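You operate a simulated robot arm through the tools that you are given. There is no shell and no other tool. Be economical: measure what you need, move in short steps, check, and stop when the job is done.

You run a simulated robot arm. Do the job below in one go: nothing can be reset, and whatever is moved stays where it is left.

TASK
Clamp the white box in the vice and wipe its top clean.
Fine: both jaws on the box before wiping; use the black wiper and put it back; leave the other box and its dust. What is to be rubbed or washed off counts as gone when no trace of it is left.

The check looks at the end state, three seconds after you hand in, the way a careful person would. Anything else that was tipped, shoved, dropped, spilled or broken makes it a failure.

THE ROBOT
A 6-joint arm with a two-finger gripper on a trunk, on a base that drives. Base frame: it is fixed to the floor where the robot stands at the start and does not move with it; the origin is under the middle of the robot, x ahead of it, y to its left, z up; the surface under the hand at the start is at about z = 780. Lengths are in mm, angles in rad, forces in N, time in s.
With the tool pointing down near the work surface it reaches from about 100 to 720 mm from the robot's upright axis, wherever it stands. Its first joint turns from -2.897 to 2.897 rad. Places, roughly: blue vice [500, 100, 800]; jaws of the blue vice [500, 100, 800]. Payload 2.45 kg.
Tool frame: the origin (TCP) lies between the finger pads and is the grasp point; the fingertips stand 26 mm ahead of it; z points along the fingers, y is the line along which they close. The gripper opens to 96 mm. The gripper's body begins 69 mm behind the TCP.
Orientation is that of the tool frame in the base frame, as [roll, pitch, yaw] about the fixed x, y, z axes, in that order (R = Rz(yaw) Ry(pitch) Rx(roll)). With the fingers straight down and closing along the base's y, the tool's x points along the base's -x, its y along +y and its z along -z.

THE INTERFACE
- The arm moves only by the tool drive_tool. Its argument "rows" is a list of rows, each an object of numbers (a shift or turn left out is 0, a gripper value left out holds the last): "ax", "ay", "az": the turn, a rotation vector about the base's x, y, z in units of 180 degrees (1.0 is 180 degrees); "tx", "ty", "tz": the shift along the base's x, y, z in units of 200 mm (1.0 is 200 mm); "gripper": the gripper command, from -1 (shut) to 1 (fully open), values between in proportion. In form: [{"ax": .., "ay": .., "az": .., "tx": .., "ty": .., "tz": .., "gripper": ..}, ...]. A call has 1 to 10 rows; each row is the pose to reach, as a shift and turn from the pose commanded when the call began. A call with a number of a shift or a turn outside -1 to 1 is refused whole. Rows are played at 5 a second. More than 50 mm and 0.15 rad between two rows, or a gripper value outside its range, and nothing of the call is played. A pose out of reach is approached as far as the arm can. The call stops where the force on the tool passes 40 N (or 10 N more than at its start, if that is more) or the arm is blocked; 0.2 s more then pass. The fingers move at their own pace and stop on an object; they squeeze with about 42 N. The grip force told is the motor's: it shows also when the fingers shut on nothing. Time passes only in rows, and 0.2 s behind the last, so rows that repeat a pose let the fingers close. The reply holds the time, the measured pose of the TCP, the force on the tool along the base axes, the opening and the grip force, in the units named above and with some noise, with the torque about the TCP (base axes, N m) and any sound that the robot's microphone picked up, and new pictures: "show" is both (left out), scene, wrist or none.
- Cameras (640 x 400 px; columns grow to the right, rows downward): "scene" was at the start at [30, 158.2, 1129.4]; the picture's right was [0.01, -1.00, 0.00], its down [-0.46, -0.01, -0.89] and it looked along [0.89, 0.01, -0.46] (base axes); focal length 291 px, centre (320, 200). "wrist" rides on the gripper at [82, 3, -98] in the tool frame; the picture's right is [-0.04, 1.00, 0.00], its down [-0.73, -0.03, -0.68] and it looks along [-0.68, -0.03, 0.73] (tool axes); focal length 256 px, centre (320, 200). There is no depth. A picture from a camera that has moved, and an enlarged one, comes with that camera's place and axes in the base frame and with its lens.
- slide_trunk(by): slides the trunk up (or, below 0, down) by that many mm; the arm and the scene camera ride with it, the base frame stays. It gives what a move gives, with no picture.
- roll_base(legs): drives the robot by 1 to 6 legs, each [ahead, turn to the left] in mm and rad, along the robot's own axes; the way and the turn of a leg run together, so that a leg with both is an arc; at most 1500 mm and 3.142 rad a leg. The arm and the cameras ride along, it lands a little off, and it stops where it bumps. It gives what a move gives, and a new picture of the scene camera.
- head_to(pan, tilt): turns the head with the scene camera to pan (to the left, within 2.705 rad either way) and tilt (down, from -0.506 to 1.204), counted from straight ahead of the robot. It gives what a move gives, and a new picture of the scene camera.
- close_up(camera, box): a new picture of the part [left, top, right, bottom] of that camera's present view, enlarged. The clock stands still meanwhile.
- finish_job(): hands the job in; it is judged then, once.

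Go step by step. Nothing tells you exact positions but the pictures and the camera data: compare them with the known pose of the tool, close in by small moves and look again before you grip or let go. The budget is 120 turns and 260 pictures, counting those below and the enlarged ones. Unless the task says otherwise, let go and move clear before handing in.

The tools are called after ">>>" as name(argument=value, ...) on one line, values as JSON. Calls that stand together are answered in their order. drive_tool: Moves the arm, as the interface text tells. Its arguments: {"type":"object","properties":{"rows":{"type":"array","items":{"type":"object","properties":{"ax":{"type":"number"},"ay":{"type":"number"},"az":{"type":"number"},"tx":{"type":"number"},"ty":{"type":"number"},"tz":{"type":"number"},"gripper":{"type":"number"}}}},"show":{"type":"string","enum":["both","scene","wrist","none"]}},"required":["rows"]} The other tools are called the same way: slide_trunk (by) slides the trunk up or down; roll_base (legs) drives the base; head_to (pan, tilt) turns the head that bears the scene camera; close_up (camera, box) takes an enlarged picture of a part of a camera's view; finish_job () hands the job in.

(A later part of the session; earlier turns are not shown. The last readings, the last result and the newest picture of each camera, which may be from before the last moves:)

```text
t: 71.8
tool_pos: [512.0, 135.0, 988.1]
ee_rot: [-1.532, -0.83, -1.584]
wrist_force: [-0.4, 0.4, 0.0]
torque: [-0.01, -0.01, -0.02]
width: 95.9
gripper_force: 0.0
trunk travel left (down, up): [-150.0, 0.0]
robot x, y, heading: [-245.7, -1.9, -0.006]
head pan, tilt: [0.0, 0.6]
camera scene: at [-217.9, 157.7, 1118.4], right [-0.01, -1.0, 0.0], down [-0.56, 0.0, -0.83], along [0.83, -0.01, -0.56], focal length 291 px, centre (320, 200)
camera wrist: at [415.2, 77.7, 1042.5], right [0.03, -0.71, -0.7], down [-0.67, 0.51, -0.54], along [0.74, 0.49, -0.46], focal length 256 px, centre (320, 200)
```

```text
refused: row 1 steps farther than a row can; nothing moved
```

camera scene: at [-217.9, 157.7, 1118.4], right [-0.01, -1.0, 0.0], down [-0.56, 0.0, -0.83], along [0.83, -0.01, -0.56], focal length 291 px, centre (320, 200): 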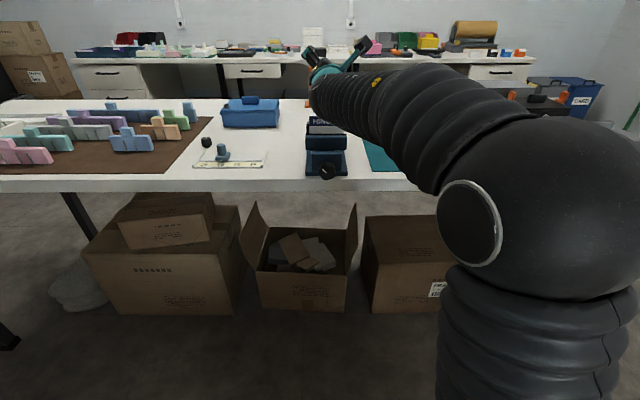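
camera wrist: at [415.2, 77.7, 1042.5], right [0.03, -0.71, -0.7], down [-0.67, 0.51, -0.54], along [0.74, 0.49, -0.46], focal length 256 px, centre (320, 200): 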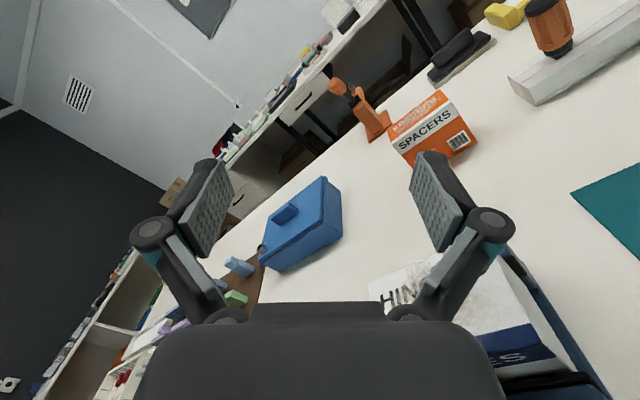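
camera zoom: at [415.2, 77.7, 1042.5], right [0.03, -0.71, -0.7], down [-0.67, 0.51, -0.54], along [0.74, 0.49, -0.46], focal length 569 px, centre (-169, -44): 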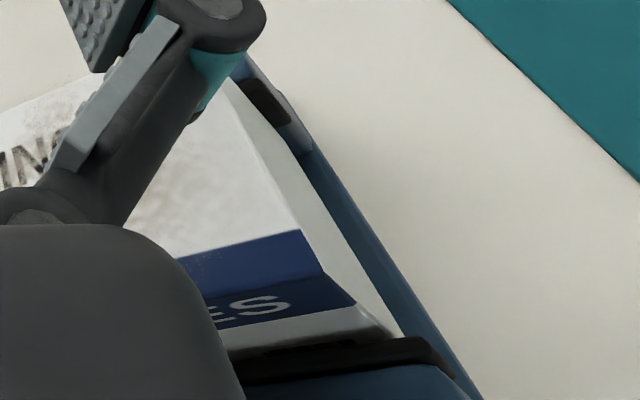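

>>> drive_tool(rows=[{"tx": -0.15, "ty": -0.15}, {"tx": -0.3, "ty": -0.3}, {"tx": -0.3, "ty": -0.5}, {"tx": -0.3, "ty": -0.7}, {"tx": -0.3, "ty": -0.7}], show="wrist")

```text
t: 73.0
tool_pos: [451.2, 20.4, 996.3]
ee_rot: [-1.542, -0.828, -1.605]
wrist_force: [-1.0, 0.0, 0.1]
torque: [0.03, -0.01, -0.03]
width: 96.1
gripper_force: 0.0
out of reach, approached as far as the arm can: row 4, 5
trunk travel left (down, up): [-150.0, 0.0]
robot x, y, heading: [-245.8, 3.5, -0.005]
head pan, tilt: [0.0, 0.6]
camera wrist: at [350.0, -35.6, 1051.9], right [0.01, -0.71, -0.7], down [-0.66, 0.52, -0.53], along [0.75, 0.47, -0.47], focal length 256 px, centre (320, 200)
```

wrist: 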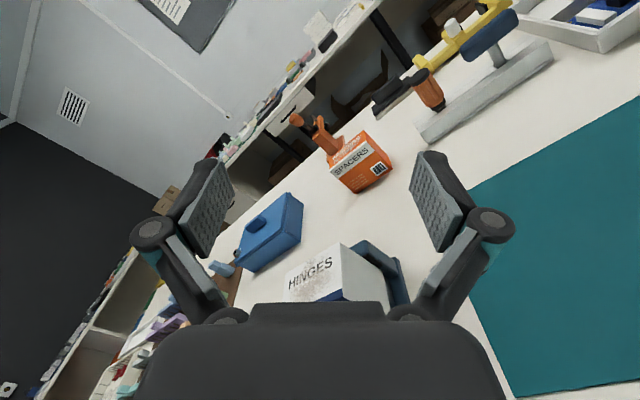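

>>> close_up(camera="wrist", box=[270, 220, 430, 310])

```text
4.00 times, centred on (350, 265) of wrist
camera zoom: at [350.0, -35.6, 1051.9], right [0.01, -0.71, -0.7], down [-0.66, 0.52, -0.53], along [0.75, 0.47, -0.47], focal length 1024 px, centre (200, -60)
```

zoom: 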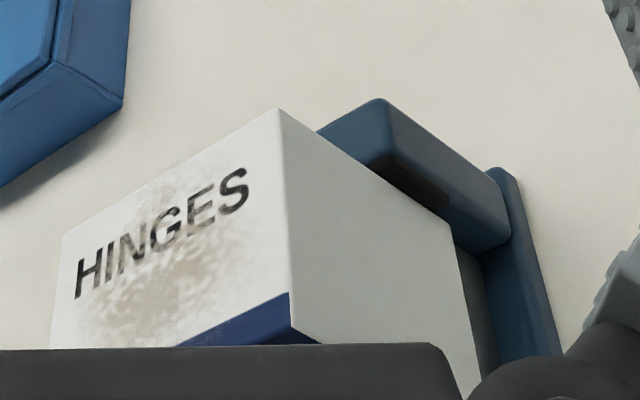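

By geometry the moving jaw edge is now at x ≈ 462 and the box runs ≈ 461–520 against the fixed jaw at 520, so both jaws appear to be on the box. I'll retract, turn the hand down and verify from above.

>>> drive_tool(rows=[{"tx": -0.2, "ax": 0.04}, {"tx": -0.4, "ax": 0.08}, {"tx": -0.6, "ax": 0.12}, {"tx": -0.8, "ax": 0.16}, {"tx": -0.95, "ax": 0.2}, {"tx": -0.95, "ty": 0.2, "ax": 0.24}, {"tx": -0.95, "ty": 0.4, "ax": 0.264}, {"tx": -0.95, "ty": 0.5, "ax": 0.264}], show="none")

>>> drive_tool(rows=[{"ay": 0.045}, {"ay": 0.09}, {"ay": 0.135}, {"ay": 0.18}, {"ay": 0.225}, {"ay": 0.27}, {"ay": 0.315}, {"ay": 0.36}, {"ay": 0.405}, {"ay": 0.45}])

```text
t: 74.8
tool_pos: [259.9, 98.6, 985.8]
ee_rot: [-1.543, 0.0, -1.582]
wrist_force: [0.2, -0.2, -0.6]
torque: [0.02, -0.02, 0.01]
width: 96.0
gripper_force: 0.1
out of reach, approached as far as the arm can: row 1, 2, 3, 4, 5
trunk travel left (down, up): [-150.0, 0.0]
robot x, y, heading: [-246.7, 2.5, -0.006]
head pan, tilt: [0.0, 0.6]
```

```text
t: 77.0
tool_pos: [259.6, 97.1, 987.5]
ee_rot: [-2.959, -0.009, -1.574]
wrist_force: [0.0, -0.4, 0.1]
torque: [0.02, -0.02, 0.0]
width: 95.8
gripper_force: 0.0
trunk travel left (down, up): [-150.0, 0.0]
robot x, y, heading: [-245.8, 3.9, -0.004]
head pan, tilt: [0.0, 0.6]
camera scene: at [-218.2, 157.7, 1118.4], right [-0.01, -1.0, 0.0], down [-0.56, 0.0, -0.83], along [0.83, -0.01, -0.56], focal length 291 px, centre (320, 200)
camera wrist: at [238.4, 17.5, 1083.4], right [-0.98, 0.04, -0.18], down [-0.09, 0.74, 0.67], along [0.16, 0.67, -0.72], focal length 256 px, centre (320, 200)
```

scene: 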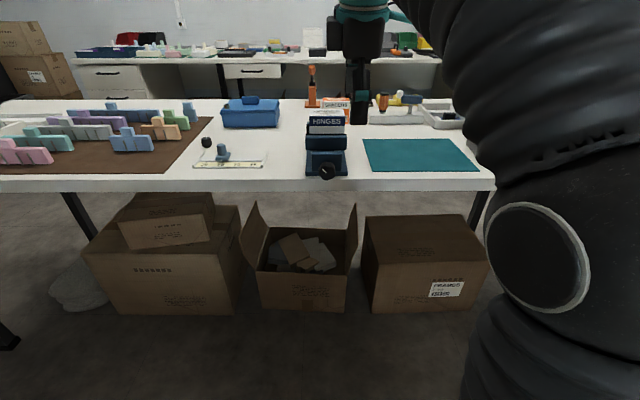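
wrist: 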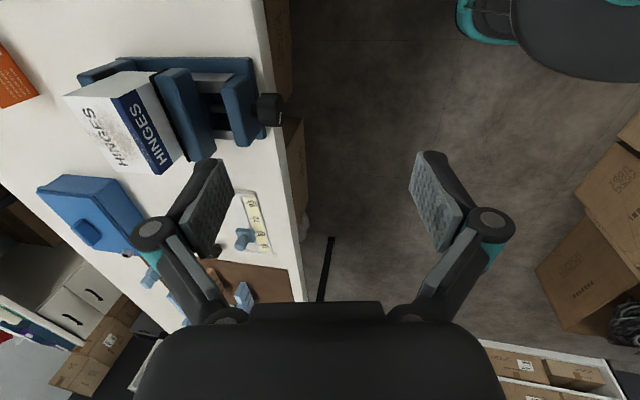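

I'll finish levelling the hand and drive forward partway so the hand camera looks at the vice from its side.

>>> drive_tool(rows=[{"ay": 0.04}, {"ay": 0.058}, {"ay": 0.058}], show="none")

>>> roll_base(legs=[[230, 0.004]])

>>> close_up(camera="wrist", box=[220, 0, 420, 150])

```text
t: 77.8
tool_pos: [260.0, 98.6, 987.1]
ee_rot: [-3.139, -0.011, -1.571]
wrist_force: [-0.8, -0.3, -0.5]
torque: [0.01, -0.03, -0.03]
width: 95.9
gripper_force: 0.1
trunk travel left (down, up): [-150.0, 0.0]
robot x, y, heading: [-245.0, 1.1, -0.008]
head pan, tilt: [0.0, 0.6]
```

```text
t: 79.6
tool_pos: [486.9, 94.8, 986.8]
ee_rot: [-3.137, -0.01, -1.57]
wrist_force: [-0.4, 1.0, -0.4]
torque: [-0.01, -0.04, 0.05]
width: 96.1
gripper_force: 0.2
trunk travel left (down, up): [-150.0, 0.0]
robot x, y, heading: [-18.7, 0.6, -0.006]
head pan, tilt: [0.0, 0.6]
camera scene: at [8.0, 155.5, 1118.4], right [-0.01, -1.0, 0.0], down [-0.56, 0.0, -0.83], along [0.83, 0.0, -0.56], focal length 291 px, centre (320, 200)
```

scene: 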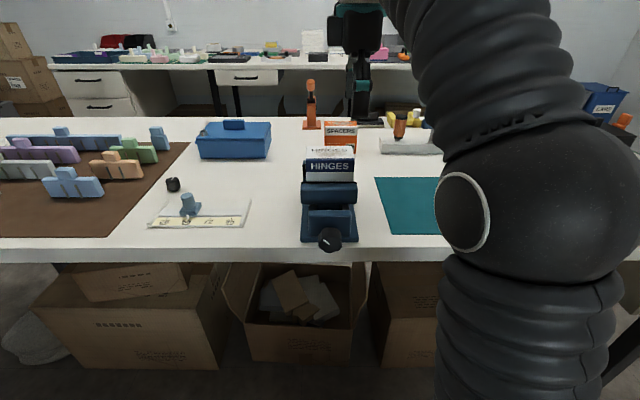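

```text
2.67 times, centred on (320, 75) of wrist
camera zoom: at [483.2, 15.5, 1085.6], right [-1.0, 0.04, 0.0], down [0.03, 0.74, 0.67], along [0.03, 0.67, -0.74], focal length 683 px, centre (320, 533)
```

zoom: 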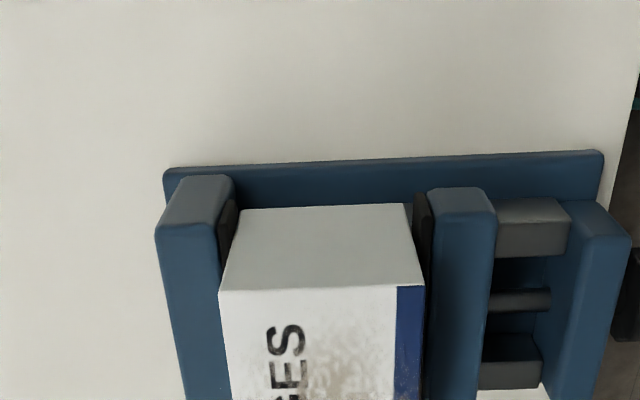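

>>> close_up(camera="wrist", box=[270, 50, 400, 140])

>>> close_up(camera="wrist", box=[340, 60, 390, 100])

>>> close_up(camera="wrist", box=[265, 55, 315, 95])

```text
4.44 times, centred on (335, 95) of wrist
camera zoom: at [483.2, 15.5, 1085.6], right [-1.0, 0.04, 0.0], down [0.03, 0.74, 0.67], along [0.03, 0.67, -0.74], focal length 1138 px, centre (253, 667)
```

zoom: 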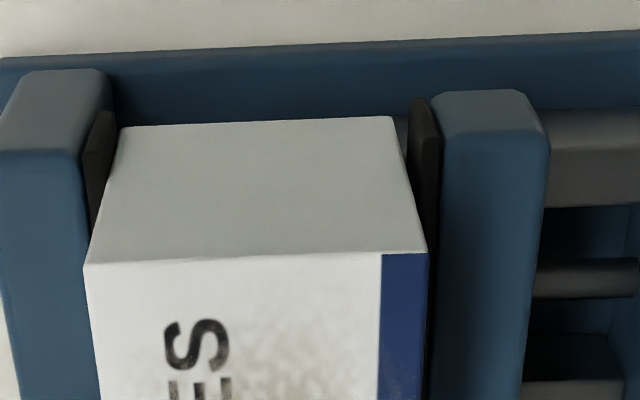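

```text
10.00 times, centred on (365, 80) of wrist
camera zoom: at [483.2, 15.5, 1085.6], right [-1.0, 0.04, 0.0], down [0.03, 0.74, 0.67], along [0.03, 0.67, -0.74], focal length 2560 px, centre (-130, 1400)
```

zoom: 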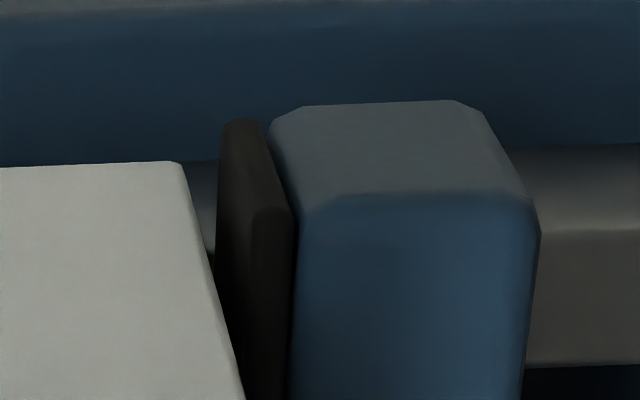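

```text
10.00 times, centred on (290, 75) of wrist
camera zoom: at [483.2, 15.5, 1085.6], right [-1.0, 0.04, 0.0], down [0.03, 0.74, 0.67], along [0.03, 0.67, -0.74], focal length 2560 px, centre (620, 1450)
```

zoom: 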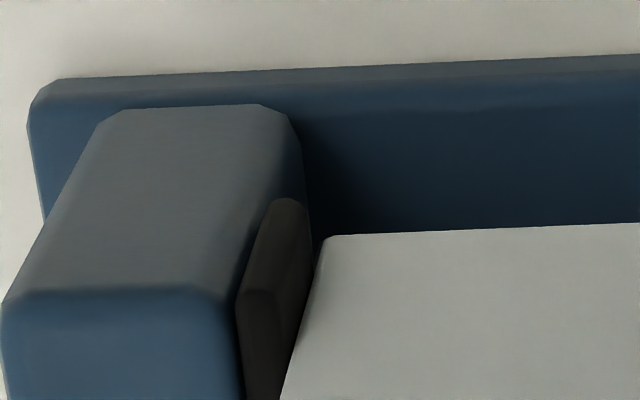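

The side view shows about 2–3 mm of free space on each side, so the jaw bounced back after the hard stop. I must close it gently by about another 90°. From here I'll grip the knob with the hand pointing down and rotate about its axis, so first I turn the hand back.

>>> drive_tool(rows=[{"az": -0.045, "tx": -0.1}, {"az": -0.09, "tx": -0.2}, {"az": -0.135, "tx": -0.3}, {"az": -0.18, "tx": -0.4}, {"az": -0.225, "tx": -0.5}, {"az": -0.27, "tx": -0.6}, {"az": -0.315, "tx": -0.69}, {"az": -0.36, "tx": -0.69}, {"az": -0.405, "tx": -0.69}, {"az": -0.45, "tx": -0.69}], show="none")

>>> drive_tool(rows=[{"az": -0.045, "ty": 0.1}, {"az": -0.05, "ty": 0.3, "ax": -0.02}, {"az": -0.05, "ty": 0.5, "ax": -0.05}, {"az": -0.05, "ty": 0.6, "ax": -0.05}, {"az": -0.05, "ty": 0.6, "ax": -0.05}])

```text
t: 81.8
tool_pos: [348.8, 96.1, 986.0]
ee_rot: [-3.138, -0.011, -2.987]
wrist_force: [0.0, -0.3, 0.0]
torque: [0.01, 0.02, -0.02]
width: 96.0
gripper_force: 0.1
trunk travel left (down, up): [-150.0, 0.0]
robot x, y, heading: [-21.6, 0.6, -0.003]
head pan, tilt: [0.0, 0.6]
```

```text
t: 83.0
tool_pos: [346.6, 214.2, 972.9]
ee_rot: [-2.984, -0.019, 3.139]
wrist_force: [-0.4, -1.3, 0.0]
torque: [0.0, -0.01, 0.03]
width: 95.9
gripper_force: 0.2
out of reach, approached as far as the arm can: row 3, 4, 5
trunk travel left (down, up): [-150.0, 0.0]
robot x, y, heading: [-25.5, -0.2, -0.004]
head pan, tilt: [0.0, 0.6]
camera scene: at [8.0, 155.6, 1118.4], right [-0.01, -1.0, 0.0], down [-0.56, 0.0, -0.83], along [0.83, 0.0, -0.56], focal length 291 px, centre (320, 200)
camera wrist: at [266.8, 233.6, 1070.8], right [0.04, 0.99, -0.16], down [0.75, 0.08, 0.66], along [0.66, -0.14, -0.73], focal length 256 px, centre (320, 200)
```

scene: 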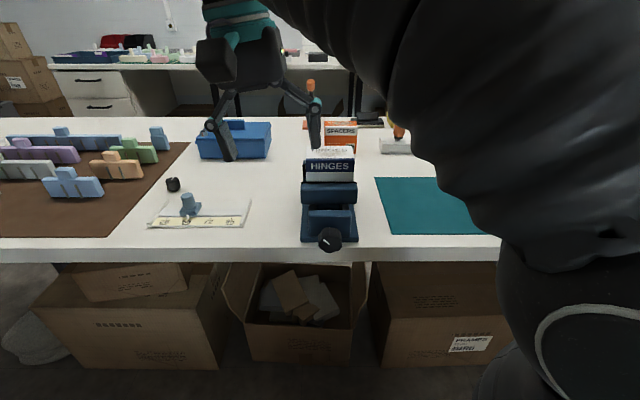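
wrist: 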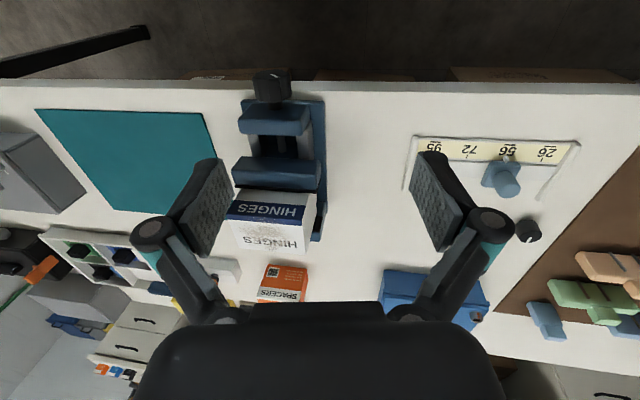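

I'll descend toward the approach point while tilting to about −40°.

>>> drive_tool(rows=[{"tz": -0.2, "ax": -0.03}, {"tz": -0.4, "ax": -0.07, "ty": -0.05}, {"tz": -0.48, "ax": -0.11, "ty": -0.09}, {"tz": -0.48, "ax": -0.15, "ty": -0.09}, {"tz": -0.48, "ax": -0.172, "ty": -0.09}, {"tz": -0.48, "ax": -0.172, "ty": -0.09}])

```text
t: 84.4
tool_pos: [350.1, 190.9, 868.6]
ee_rot: [-2.443, -0.015, 3.129]
wrist_force: [0.9, -0.1, 0.0]
torque: [-0.01, -0.02, 0.02]
width: 96.0
gripper_force: 0.1
out of reach, approached as far as the arm can: row 5, 6
trunk travel left (down, up): [-150.0, 0.0]
robot x, y, heading: [-18.8, 1.6, -0.005]
head pan, tilt: [0.0, 0.6]
camera scene: at [8.0, 155.6, 1118.4], right [-0.01, -1.0, 0.0], down [-0.56, 0.0, -0.83], along [0.83, 0.0, -0.56], focal length 291 px, centre (320, 200)
camera wrist: at [269.7, 259.1, 942.7], right [0.04, 0.76, -0.64], down [0.75, 0.41, 0.53], along [0.66, -0.5, -0.55], focal length 256 px, centre (320, 200)
```

scene: 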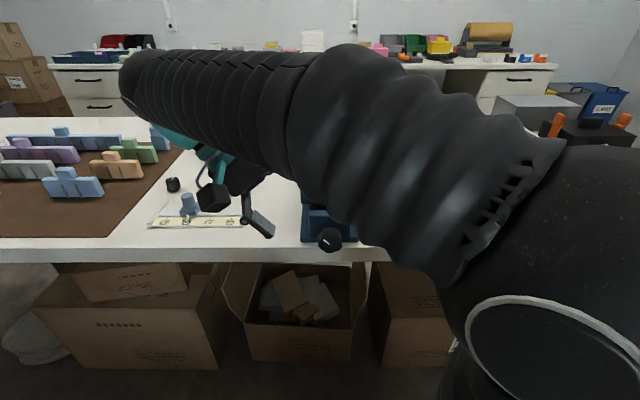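
wrist: 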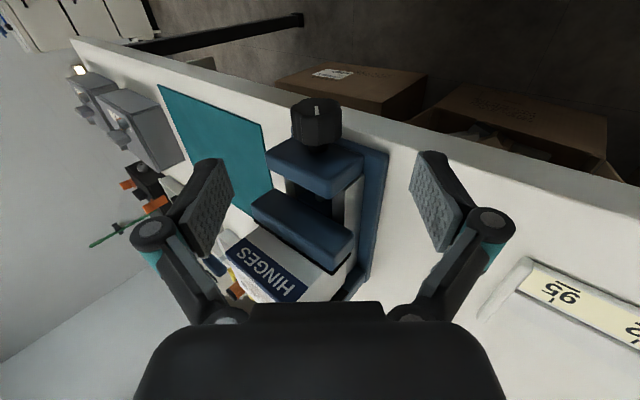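

Tilted −40° and clear. I'll slide along the tool axis onto the knob and grip it.

>>> drive_tool(rows=[{"ty": -0.1, "tz": -0.12}, {"ty": -0.2, "tz": -0.24}, {"ty": -0.262, "tz": -0.305}, {"ty": -0.262, "tz": -0.305}])

```text
t: 85.4
tool_pos: [351.1, 139.6, 804.9]
ee_rot: [-2.442, -0.017, 3.125]
wrist_force: [0.1, 0.3, 0.7]
torque: [0.02, -0.01, -0.01]
width: 95.9
gripper_force: 0.0
trunk travel left (down, up): [-150.0, 0.0]
robot x, y, heading: [-18.2, -0.5, -0.006]
head pan, tilt: [0.0, 0.6]
camera scene: at [8.0, 155.6, 1118.4], right [-0.01, -1.0, 0.0], down [-0.56, 0.0, -0.83], along [0.83, 0.0, -0.56], focal length 291 px, centre (320, 200)
camera wrist: at [272.0, 205.7, 878.5], right [0.04, 0.76, -0.64], down [0.75, 0.4, 0.53], along [0.66, -0.5, -0.56], focal length 256 px, centre (320, 200)
```

scene: 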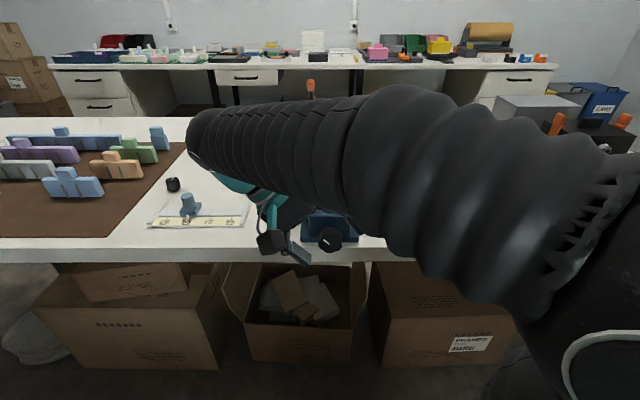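
wrist: 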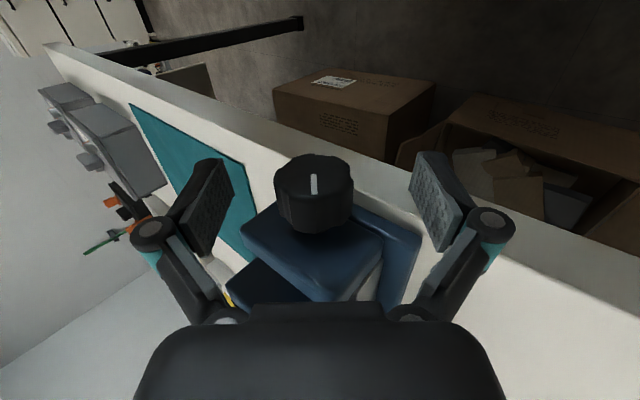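

>>> drive_tool(rows=[{"gripper": -1}, {"gripper": -1}, {"gripper": -1}, {"ax": 0.04}, {"ax": 0.08}, {"ax": 0.12}, {"ax": 0.16}, {"ax": 0.2}, {"ax": 0.24}, {"ax": 0.24}])

```text
t: 87.6
tool_pos: [350.8, 137.7, 805.8]
ee_rot: [3.086, -0.025, -3.139]
wrist_force: [17.4, -15.7, -13.9]
torque: [0.03, -1.29, 0.05]
width: 36.4
gripper_force: 45.0
trunk travel left (down, up): [-150.0, 0.0]
robot x, y, heading: [-17.8, -0.7, -0.003]
head pan, tilt: [0.0, 0.6]
camera scene: at [9.2, 154.6, 1118.2], right [-0.01, -1.0, 0.0], down [-0.57, 0.0, -0.82], along [0.82, 0.0, -0.57], focal length 291 px, centre (320, 200)
camera wrist: at [272.1, 136.5, 905.8], right [0.04, 1.0, 0.05], down [0.75, -0.07, 0.66], along [0.66, 0.01, -0.75], focal length 256 px, centre (320, 200)
```

scene: 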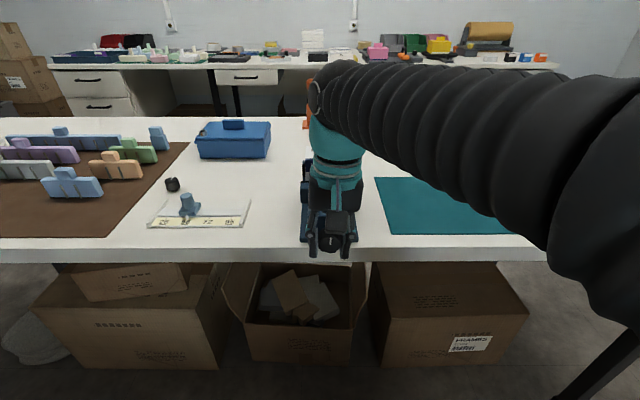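
wrist: 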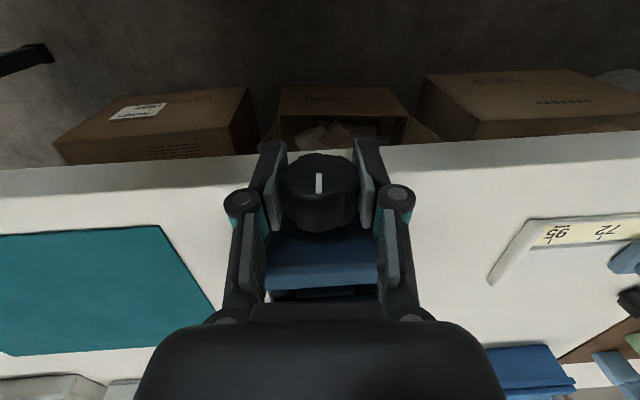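

The knob has turned 43° freely. I'll continue in small checks.

>>> drive_tool(rows=[{"ax": 0.03}, {"ax": 0.06}, {"ax": 0.09}, {"ax": 0.12}, {"ax": 0.12}], show="none")

>>> drive_tool(rows=[{"ax": 0.02}, {"ax": 0.04}, {"ax": 0.06}, {"ax": 0.06}])

```text
t: 88.8
tool_pos: [351.9, 139.0, 806.5]
ee_rot: [2.713, -0.019, -3.134]
wrist_force: [22.5, -17.4, -23.3]
torque: [-0.27, 0.09, 0.82]
width: 36.4
gripper_force: 45.1
trunk travel left (down, up): [-150.0, 0.0]
robot x, y, heading: [-20.6, -1.4, -0.005]
head pan, tilt: [0.0, 0.6]
```

```text
t: 89.8
tool_pos: [350.2, 139.3, 806.0]
ee_rot: [2.52, -0.02, -3.128]
wrist_force: [14.3, -12.4, -2.2]
torque: [-0.3, 0.18, -0.15]
width: 35.3
gripper_force: 44.7
trunk travel left (down, up): [-150.0, 0.0]
robot x, y, heading: [-18.0, -1.5, -0.011]
head pan, tilt: [0.0, 0.6]
camera scene: at [8.7, 154.4, 1118.6], right [0.0, -1.0, 0.0], down [-0.57, 0.0, -0.82], along [0.82, 0.0, -0.57], focal length 291 px, centre (320, 200)
camera wrist: at [270.9, 83.9, 890.1], right [0.04, 0.81, 0.58], down [0.75, -0.41, 0.52], along [0.66, 0.41, -0.63], focal length 256 px, centre (320, 200)
```

scene: 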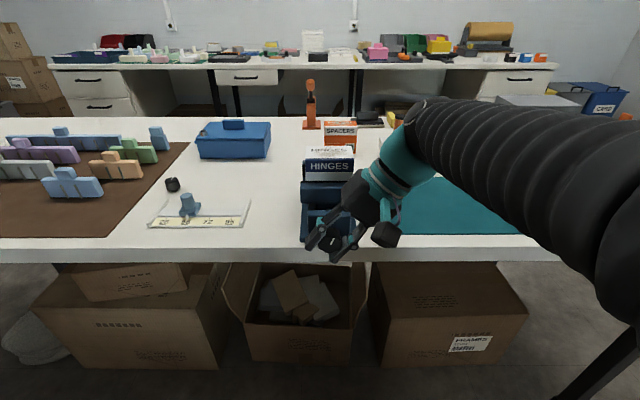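
wrist: 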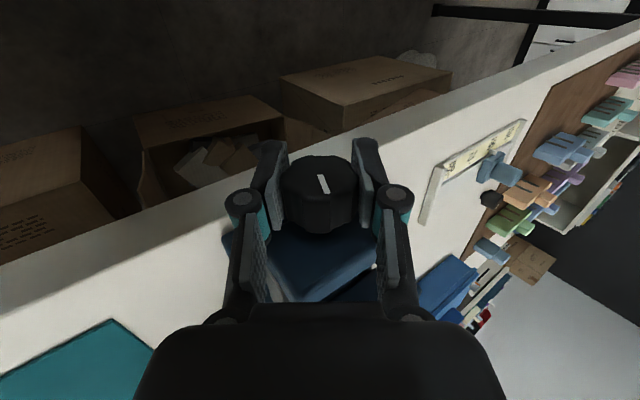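

Torque is at −0.3 N·m and the knob is beginning to slip in the pads, so the jaws are pressing. I'll release gently and watch whether it stays.

>>> drive_tool(rows=[{"gripper": -0.1}, {"gripper": -0.1}, {"gripper": -0.1}])

>>> close_up(camera="scene", box=[290, 140, 370, 260])

```text
t: 90.6
tool_pos: [348.6, 139.7, 807.6]
ee_rot: [2.523, -0.018, -3.126]
wrist_force: [0.8, -0.1, 0.5]
torque: [-0.04, 0.01, 0.0]
width: 43.2
gripper_force: 0.0
trunk travel left (down, up): [-150.0, 0.0]
robot x, y, heading: [-20.1, -1.9, -0.005]
head pan, tilt: [0.0, 0.6]
camera scene: at [7.9, 155.1, 1118.4], right [0.0, -1.0, 0.0], down [-0.56, 0.0, -0.83], along [0.83, 0.0, -0.56], focal length 291 px, centre (320, 200)
camera wrist: at [270.4, 84.5, 890.1], right [0.04, 0.81, 0.58], down [0.75, -0.41, 0.52], along [0.66, 0.41, -0.63], focal length 256 px, centre (320, 200)
```

scene: 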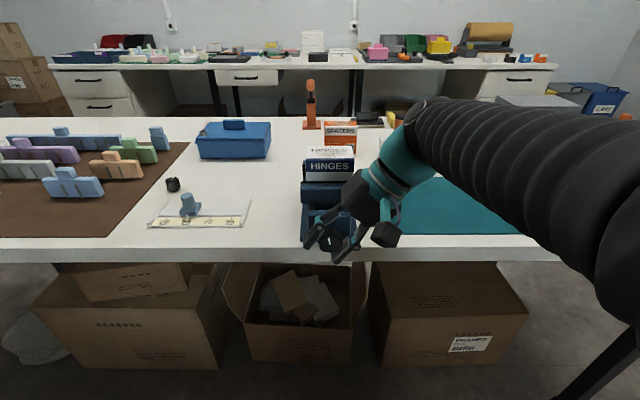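
wrist: 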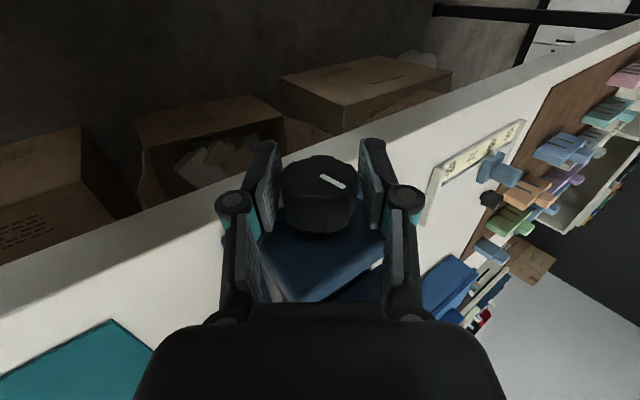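

```text
3.33 times, centred on (330, 200) of scene
camera zoom: at [7.9, 155.1, 1118.4], right [0.0, -1.0, 0.0], down [-0.56, 0.0, -0.83], along [0.83, 0.0, -0.56], focal length 971 px, centre (287, 200)
```

zoom: 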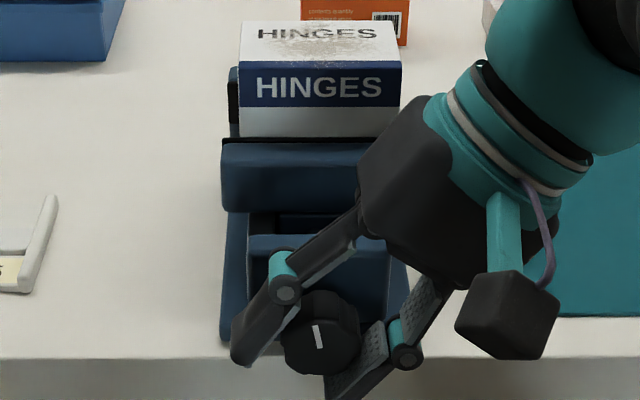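

It sprang back partway; the mark is now near 12 o'clock, about where resistance started. I'll re-grip and approach contact in very small steps so there's little wind-up when releasing.

>>> drive_tool(rows=[{"gripper": 0.4}, {"gripper": 0.4}, {"ax": -0.04}, {"ax": -0.08}, {"ax": -0.12}, {"ax": -0.16}, {"ax": -0.2}, {"ax": -0.2}, {"ax": -0.2, "gripper": -1}, {"ax": -0.2, "gripper": -1}], show="none")

>>> drive_tool(rows=[{"ax": 0.0}, {"ax": 0.0}], show="wrist")

>>> drive_tool(rows=[{"ax": 0.01}, {"ax": 0.02}, {"ax": 0.03}, {"ax": 0.03}], show="none")

>>> drive_tool(rows=[{"ax": 0.01}, {"ax": 0.02}, {"ax": 0.03}, {"ax": 0.03}], show="none")

>>> drive_tool(rows=[{"ax": 0.01}, {"ax": 0.02}, {"ax": 0.03}, {"ax": 0.03}], show="wrist")

```text
t: 92.8
tool_pos: [351.2, 138.3, 807.9]
ee_rot: [-3.132, -0.022, 3.141]
wrist_force: [-0.1, -3.4, 2.7]
torque: [0.0, 0.05, 0.07]
width: 35.9
gripper_force: 45.6
trunk travel left (down, up): [-150.0, 0.0]
robot x, y, heading: [-16.7, -2.6, -0.006]
head pan, tilt: [0.0, 0.6]
```

```text
t: 93.4
tool_pos: [349.5, 138.2, 807.0]
ee_rot: [-3.133, -0.024, 3.142]
wrist_force: [0.3, -5.3, 4.9]
torque: [0.02, -0.01, -0.03]
width: 35.8
gripper_force: 45.3
trunk travel left (down, up): [-150.0, 0.0]
robot x, y, heading: [-22.8, -0.4, -0.01]
head pan, tilt: [0.0, 0.6]
camera wrist: at [270.6, 142.8, 907.2], right [0.04, 1.0, -0.01], down [0.75, -0.02, 0.66], along [0.66, -0.03, -0.75], focal length 256 px, centre (320, 200)
```

wrist: 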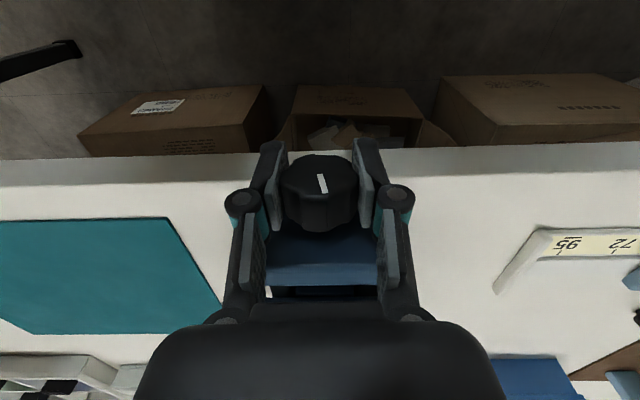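

```text
t: 94.4
tool_pos: [350.2, 138.2, 806.7]
ee_rot: [3.056, -0.021, -3.14]
wrist_force: [-10.2, -13.8, 6.3]
torque: [0.02, 0.4, -0.05]
width: 36.0
gripper_force: 45.1
trunk travel left (down, up): [-150.0, 0.0]
robot x, y, heading: [-19.2, -0.1, -0.008]
head pan, tilt: [0.0, 0.6]
```

```text
t: 95.4
tool_pos: [350.4, 137.8, 807.0]
ee_rot: [2.961, -0.021, -3.139]
wrist_force: [-1.5, -8.9, 0.3]
torque: [0.01, -0.17, 0.05]
width: 35.8
gripper_force: 44.9
trunk travel left (down, up): [-150.0, 0.0]
robot x, y, heading: [-20.8, -1.7, -0.008]
head pan, tilt: [0.0, 0.6]
```

```text
t: 96.4
tool_pos: [349.2, 139.2, 807.1]
ee_rot: [2.866, -0.022, -3.135]
wrist_force: [4.0, -10.0, 0.5]
torque: [-0.02, -0.32, -0.14]
width: 36.0
gripper_force: 44.2
trunk travel left (down, up): [-150.0, 0.0]
robot x, y, heading: [-21.0, -0.3, -0.007]
head pan, tilt: [0.0, 0.6]
camera wrist: at [270.6, 114.8, 904.4], right [0.04, 0.96, 0.27], down [0.75, -0.21, 0.63], along [0.66, 0.18, -0.73], focal length 256 px, centre (320, 200)
```

wrist: 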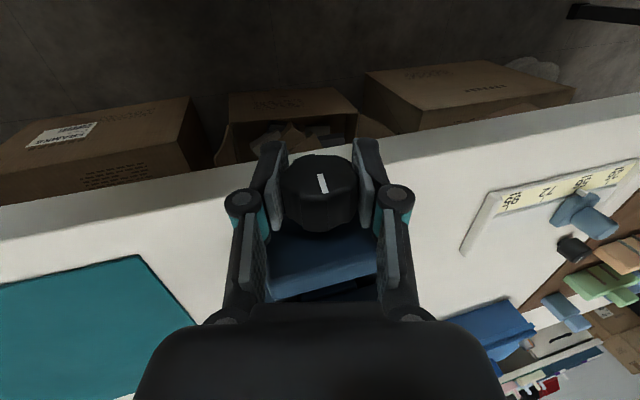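

>>> drive_tool(rows=[{"ax": 0.01}, {"ax": 0.02}, {"ax": 0.025}, {"ax": 0.025}], show="none")

>>> drive_tool(rows=[{"ax": 0.01}, {"ax": 0.02}, {"ax": 0.025}, {"ax": 0.025}], show="none")

>>> drive_tool(rows=[{"ax": 0.01}, {"ax": 0.02}, {"ax": 0.025}, {"ax": 0.025}], show="wrist")

```text
t: 97.4
tool_pos: [349.5, 139.1, 808.1]
ee_rot: [2.788, -0.02, -3.134]
wrist_force: [9.2, -25.4, 3.0]
torque: [-0.08, 0.45, 0.02]
width: 36.1
gripper_force: 44.8
trunk travel left (down, up): [-150.0, 0.0]
robot x, y, heading: [-17.1, 1.3, -0.005]
head pan, tilt: [0.0, 0.6]
```

```text
t: 98.4
tool_pos: [349.8, 138.5, 807.1]
ee_rot: [2.709, -0.021, -3.131]
wrist_force: [2.7, -19.2, 1.5]
torque: [-0.13, -0.22, -0.05]
width: 35.7
gripper_force: 44.9
trunk travel left (down, up): [-150.0, 0.0]
robot x, y, heading: [-19.7, -5.0, -0.004]
head pan, tilt: [0.0, 0.6]
```

```text
t: 99.4
tool_pos: [349.6, 138.8, 807.5]
ee_rot: [2.631, -0.019, -3.131]
wrist_force: [7.6, 0.9, 1.8]
torque: [-0.23, 0.12, 0.05]
width: 35.7
gripper_force: 45.4
trunk travel left (down, up): [-150.0, 0.0]
robot x, y, heading: [-15.4, -4.7, 0.001]
head pan, tilt: [0.0, 0.6]
camera wrist: at [270.7, 92.9, 896.1], right [0.04, 0.87, 0.49], down [0.75, -0.35, 0.56], along [0.66, 0.34, -0.67], focal length 256 px, centre (320, 200)
```

wrist: 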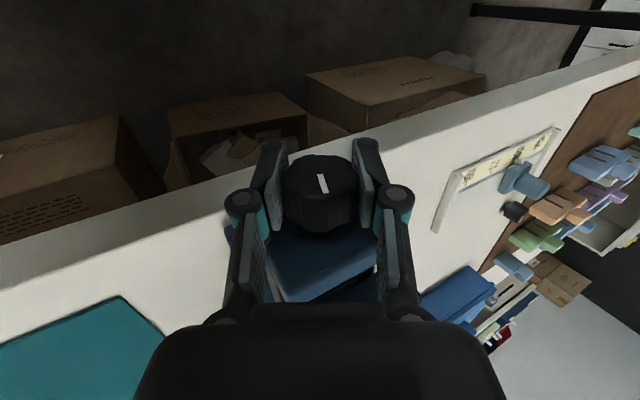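

Torque grows smoothly past the contact point, about 15° back from here. I'll unwind slightly so only a light squeeze remains, release, and see whether it holds.

>>> drive_tool(rows=[{"ax": -0.01}, {"ax": -0.02}, {"ax": -0.035}, {"ax": -0.035}], show="none")

>>> drive_tool(rows=[{"gripper": -0.15}, {"gripper": -0.15}], show="wrist")

>>> close_up(camera="scene", box=[290, 140, 370, 260])

```text
t: 100.4
tool_pos: [349.8, 138.2, 807.6]
ee_rot: [2.742, -0.017, -3.132]
wrist_force: [2.7, -4.6, 12.2]
torque: [-0.07, 0.35, 0.06]
width: 35.7
gripper_force: 45.2
trunk travel left (down, up): [-150.0, 0.0]
robot x, y, heading: [-21.5, 0.6, -0.006]
head pan, tilt: [0.0, 0.6]
```

```text
t: 101.0
tool_pos: [348.9, 139.1, 805.4]
ee_rot: [2.742, -0.022, -3.132]
wrist_force: [0.0, -0.3, 0.4]
torque: [0.04, 0.0, 0.0]
width: 40.9
gripper_force: 0.0
trunk travel left (down, up): [-150.0, 0.0]
robot x, y, heading: [-20.9, -3.2, -0.006]
head pan, tilt: [0.0, 0.6]
camera wrist: at [270.8, 103.3, 899.9], right [0.04, 0.92, 0.39], down [0.75, -0.28, 0.6], along [0.66, 0.27, -0.7], focal length 256 px, centre (320, 200)
```

wrist: 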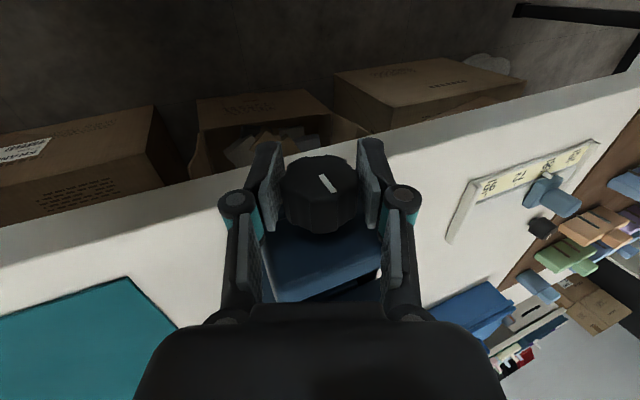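

```text
3.33 times, centred on (330, 200) of scene
camera zoom: at [7.9, 154.5, 1118.3], right [0.0, -1.0, 0.0], down [-0.56, 0.0, -0.83], along [0.83, 0.0, -0.56], focal length 971 px, centre (287, 200)
```

zoom: 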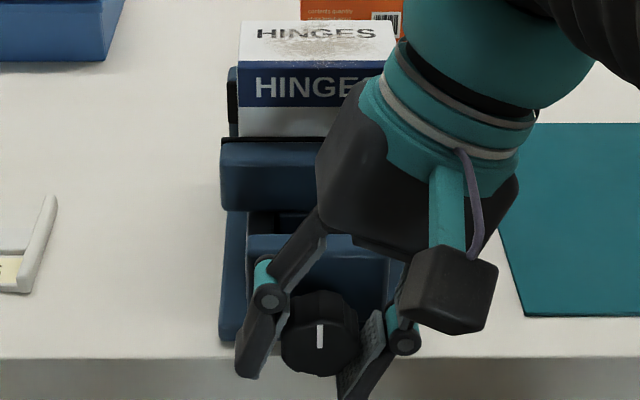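

It slipped back about 15° again. I'll re-grip right here and creep to first contact so there's practically no wind-up before releasing.

>>> drive_tool(rows=[{"gripper": -1}, {"gripper": -1}, {"gripper": -1}, {"ax": 0.015, "gripper": -1}, {"ax": 0.03, "gripper": -1}, {"ax": 0.03, "gripper": -1}], show="wrist")

>>> drive_tool(rows=[{"ax": 0.01}, {"ax": 0.02}, {"ax": 0.02}, {"ax": 0.02}], show="none")

>>> drive_tool(rows=[{"ax": 0.01}, {"ax": 0.02}, {"ax": 0.02}, {"ax": 0.02}], show="none")

```text
t: 102.4
tool_pos: [350.2, 138.7, 805.4]
ee_rot: [2.65, -0.02, -3.132]
wrist_force: [0.6, -11.3, -13.3]
torque: [0.02, -0.66, -0.14]
width: 36.1
gripper_force: 45.3
trunk travel left (down, up): [-150.0, 0.0]
robot x, y, heading: [-20.2, -0.5, -0.006]
head pan, tilt: [0.0, 0.6]
camera wrist: at [270.8, 94.8, 896.3], right [0.04, 0.88, 0.47], down [0.75, -0.34, 0.57], along [0.66, 0.33, -0.67], focal length 256 px, centre (320, 200)
```

wrist: 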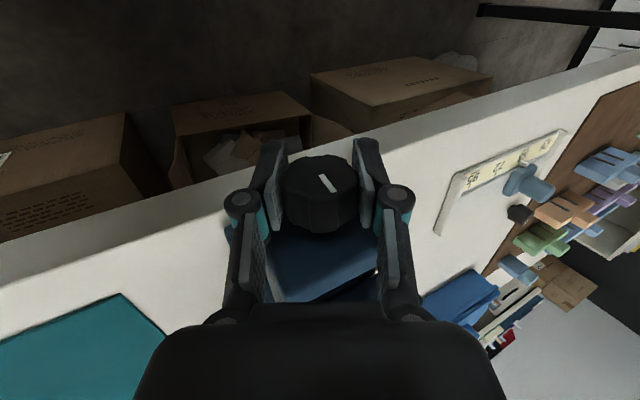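

```text
t: 103.4
tool_pos: [350.2, 138.2, 805.8]
ee_rot: [2.588, -0.021, -3.13]
wrist_force: [-1.9, -16.0, -27.4]
torque: [-0.06, -0.58, 0.06]
width: 35.9
gripper_force: 45.0
trunk travel left (down, up): [-150.0, 0.0]
robot x, y, heading: [-17.9, -4.0, -0.004]
head pan, tilt: [0.0, 0.6]
```

```text
t: 104.4
tool_pos: [349.8, 139.2, 807.9]
ee_rot: [2.523, -0.018, -3.128]
wrist_force: [-0.8, -16.4, -25.1]
torque: [-0.05, 0.46, 0.16]
width: 36.0
gripper_force: 45.2
trunk travel left (down, up): [-150.0, 0.0]
robot x, y, heading: [-19.6, 0.8, -0.003]
head pan, tilt: [0.0, 0.6]
```

>>> drive_tool(rows=[{"ty": -0.004, "tz": -0.006}, {"ty": -0.004, "tz": -0.006}], show="none")

```text
t: 105.0
tool_pos: [350.2, 138.2, 807.0]
ee_rot: [2.519, -0.018, -3.128]
wrist_force: [7.7, -10.7, -9.9]
torque: [-0.11, 0.85, 0.49]
width: 35.8
gripper_force: 45.1
trunk travel left (down, up): [-150.0, 0.0]
robot x, y, heading: [-19.3, -1.8, -0.004]
head pan, tilt: [0.0, 0.6]
```

>>> drive_tool(rows=[{"ty": -0.003, "tz": -0.003, "tx": 0.001}, {"ty": -0.003, "tz": -0.003, "tx": 0.001}], show="wrist")

>>> drive_tool(rows=[{"gripper": -0.1}, {"gripper": -0.1}], show="wrist")

```text
t: 105.6
tool_pos: [350.4, 138.7, 806.9]
ee_rot: [2.519, -0.017, -3.129]
wrist_force: [10.6, 5.6, 6.5]
torque: [-0.15, 0.76, -0.31]
width: 36.0
gripper_force: 44.8
trunk travel left (down, up): [-150.0, 0.0]
robot x, y, heading: [-16.7, -1.4, 0.001]
head pan, tilt: [0.0, 0.6]
camera wrist: at [270.5, 83.8, 889.8], right [0.04, 0.81, 0.58], down [0.75, -0.41, 0.52], along [0.66, 0.41, -0.62], focal length 256 px, centre (320, 200)
```

wrist: 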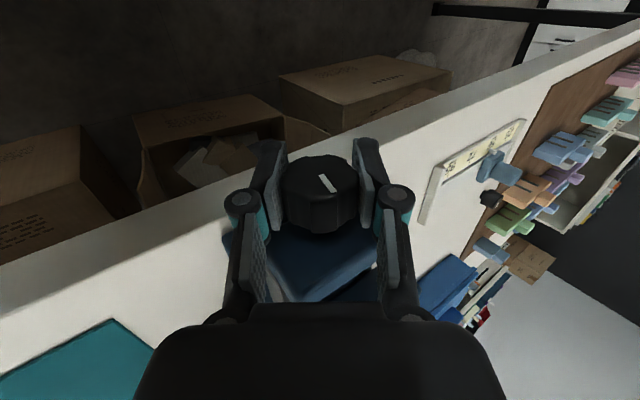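

```text
t: 106.2
tool_pos: [349.1, 138.0, 805.5]
ee_rot: [2.523, -0.018, -3.127]
wrist_force: [0.5, 0.2, -0.3]
torque: [0.01, -0.03, -0.02]
width: 43.3
gripper_force: 0.0
trunk travel left (down, up): [-150.0, 0.0]
robot x, y, heading: [-19.9, -1.3, -0.011]
head pan, tilt: [0.0, 0.6]
camera wrist: at [269.9, 83.0, 888.9], right [0.04, 0.81, 0.58], down [0.75, -0.41, 0.52], along [0.66, 0.41, -0.63], focal length 256 px, centre (320, 200)
```

wrist: 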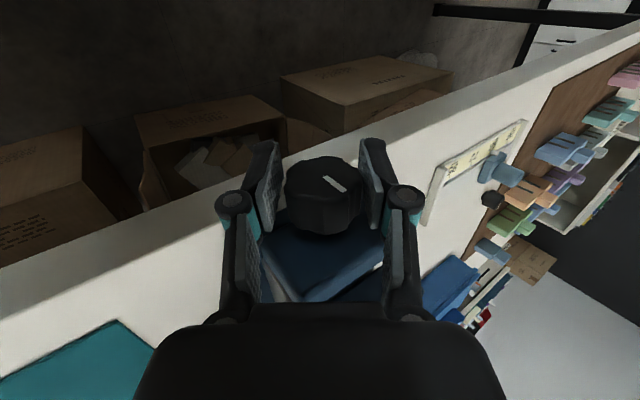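

The knob always settles near 12 o'clock, close to first contact. I'll retreat and check the jaw gaps from the side to see whether they truly touch.

>>> drive_tool(rows=[{"gripper": 1}, {"gripper": 1}, {"ty": -0.12, "tz": 0.16}, {"ty": -0.25, "tz": 0.33}, {"ty": -0.25, "tz": 0.53}, {"ty": -0.25, "tz": 0.73, "ax": -0.04}, {"ty": -0.25, "tz": 0.9, "ax": -0.08}, {"ty": -0.25, "tz": 0.9, "ax": -0.12}, {"ty": -0.25, "tz": 0.9, "ax": -0.16}, {"ty": -0.25, "tz": 0.9, "ax": -0.197}], show="none")

>>> drive_tool(rows=[{"az": 0.045, "tx": 0.1}, {"az": 0.09, "tx": 0.2}, {"az": 0.135, "tx": 0.3}, {"az": 0.18, "tx": 0.4}, {"az": 0.225, "tx": 0.5}, {"az": 0.27, "tx": 0.6}, {"az": 0.315, "tx": 0.67}, {"az": 0.36, "tx": 0.67}, {"az": 0.405, "tx": 0.67}, {"az": 0.45, "tx": 0.67}], show="none")

>>> drive_tool(rows=[{"az": 0.04}, {"az": 0.053}, {"az": 0.053}], show="wrist")

>>> close_up(camera="wrist", box=[250, 20, 410, 140])

```text
t: 108.4
tool_pos: [350.0, 88.4, 986.9]
ee_rot: [-3.139, -0.023, 3.141]
wrist_force: [-0.1, -0.9, -0.2]
torque: [0.0, -0.04, -0.02]
width: 96.1
gripper_force: 0.2
trunk travel left (down, up): [-150.0, 0.0]
robot x, y, heading: [-18.9, -1.6, -0.005]
head pan, tilt: [0.0, 0.6]
```

```text
t: 110.6
tool_pos: [485.4, 87.8, 985.0]
ee_rot: [3.141, -0.023, -1.727]
wrist_force: [-0.5, -0.8, -0.8]
torque: [-0.01, 0.02, -0.03]
width: 96.1
gripper_force: 0.0
trunk travel left (down, up): [-150.0, 0.0]
robot x, y, heading: [-15.4, -6.3, -0.002]
head pan, tilt: [0.0, 0.6]
```

```text
t: 111.4
tool_pos: [484.1, 88.4, 984.7]
ee_rot: [3.141, -0.023, -1.561]
wrist_force: [0.4, -0.3, -0.3]
torque: [0.05, 0.03, 0.02]
width: 96.1
gripper_force: 0.1
trunk travel left (down, up): [-150.0, 0.0]
robot x, y, heading: [-22.0, -1.4, -0.01]
head pan, tilt: [0.0, 0.6]
camera wrist: at [481.9, 9.1, 1085.1], right [-1.0, 0.03, 0.0], down [0.02, 0.75, 0.66], along [0.02, 0.66, -0.75], focal length 256 px, centre (320, 200)
```

wrist: 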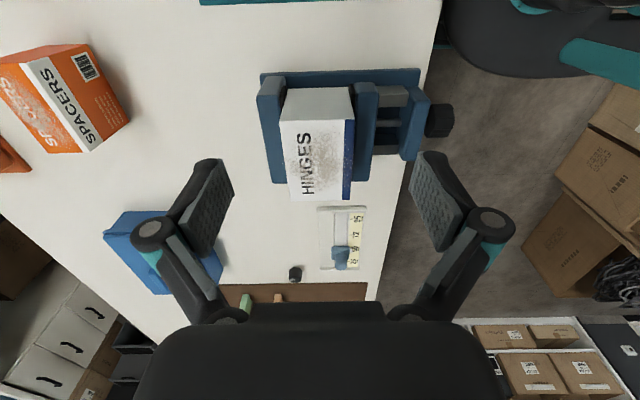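

```text
3.33 times, centred on (330, 80) of wrist
camera zoom: at [481.9, 9.1, 1085.1], right [-1.0, 0.03, 0.0], down [0.02, 0.75, 0.66], along [0.02, 0.66, -0.75], focal length 853 px, centre (287, 600)
```

zoom: 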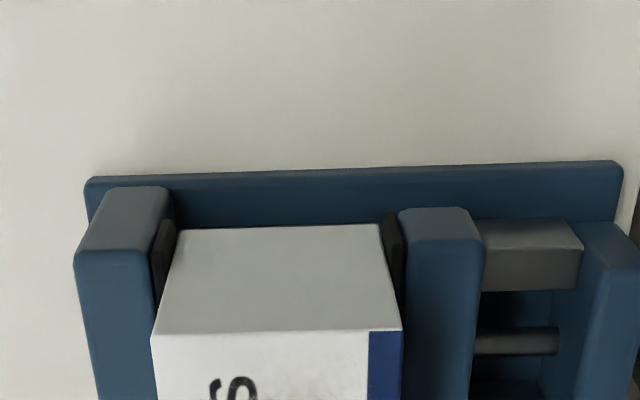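

>>> close_up(camera="wrist", box=[340, 75, 380, 115])

>>> close_up(camera="wrist", box=[270, 75, 310, 115])

```text
10.00 times, centred on (360, 95) of wrist
camera zoom: at [481.9, 9.1, 1085.1], right [-1.0, 0.03, 0.0], down [0.02, 0.75, 0.66], along [0.02, 0.66, -0.75], focal length 2560 px, centre (-80, 1250)
```

zoom: 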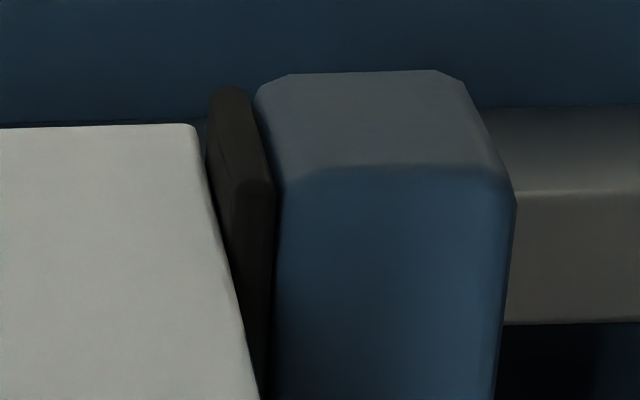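

```text
10.00 times, centred on (290, 95) of wrist
camera zoom: at [481.9, 9.1, 1085.1], right [-1.0, 0.03, 0.0], down [0.02, 0.75, 0.66], along [0.02, 0.66, -0.75], focal length 2560 px, centre (620, 1250)
```

zoom: 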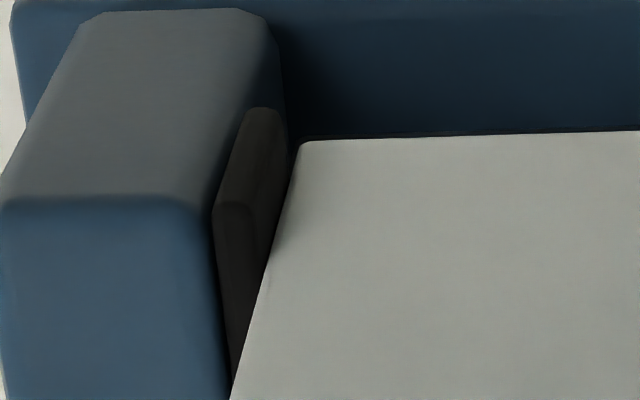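

There's still ≈ 1–2 mm of total play: the stored squeeze kicks the knob back on each release. I'll go back, find contact, then unwind slowly to zero torque before releasing so there's no kick.

>>> drive_tool(rows=[{"az": -0.045, "tx": -0.1}, {"az": -0.09, "tx": -0.2}, {"az": -0.135, "tx": -0.3}, {"az": -0.18, "tx": -0.4}, {"az": -0.225, "tx": -0.5}, {"az": -0.27, "tx": -0.6}, {"az": -0.315, "tx": -0.67}, {"az": -0.36, "tx": -0.67}, {"az": -0.405, "tx": -0.67}, {"az": -0.45, "tx": -0.67}], show="none")

>>> drive_tool(rows=[{"az": -0.045, "ty": 0.15}, {"az": -0.053, "ty": 0.25, "tz": -0.1}, {"az": -0.053, "ty": 0.25, "tz": -0.3}, {"az": -0.053, "ty": 0.25, "tz": -0.5}, {"az": -0.053, "ty": 0.25, "tz": -0.6}, {"az": -0.053, "ty": 0.25, "tz": -0.6}], show="wrist")

```text
t: 113.6
tool_pos: [348.4, 87.6, 984.8]
ee_rot: [3.141, -0.024, -2.977]
wrist_force: [0.3, -0.2, -0.1]
torque: [-0.01, -0.01, -0.02]
width: 96.1
gripper_force: 0.1
trunk travel left (down, up): [-150.0, 0.0]
robot x, y, heading: [-22.1, -3.4, -0.006]
head pan, tilt: [0.0, 0.6]
```

```text
t: 115.0
tool_pos: [350.4, 136.8, 867.0]
ee_rot: [-3.141, -0.023, -3.141]
wrist_force: [0.0, 0.7, 0.4]
torque: [0.03, -0.01, 0.01]
width: 95.8
gripper_force: 0.0
trunk travel left (down, up): [-150.0, 0.0]
robot x, y, heading: [-20.4, 1.0, -0.007]
head pan, tilt: [0.0, 0.6]
camera wrist: at [270.5, 139.5, 967.1], right [0.04, 1.0, 0.0], down [0.75, -0.03, 0.66], along [0.66, -0.03, -0.75], focal length 256 px, centre (320, 200)
```

wrist: 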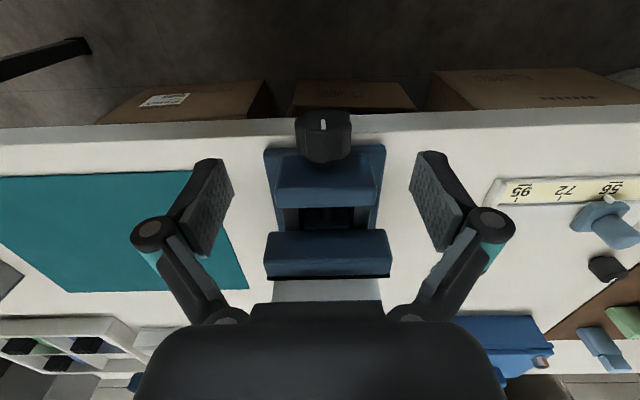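

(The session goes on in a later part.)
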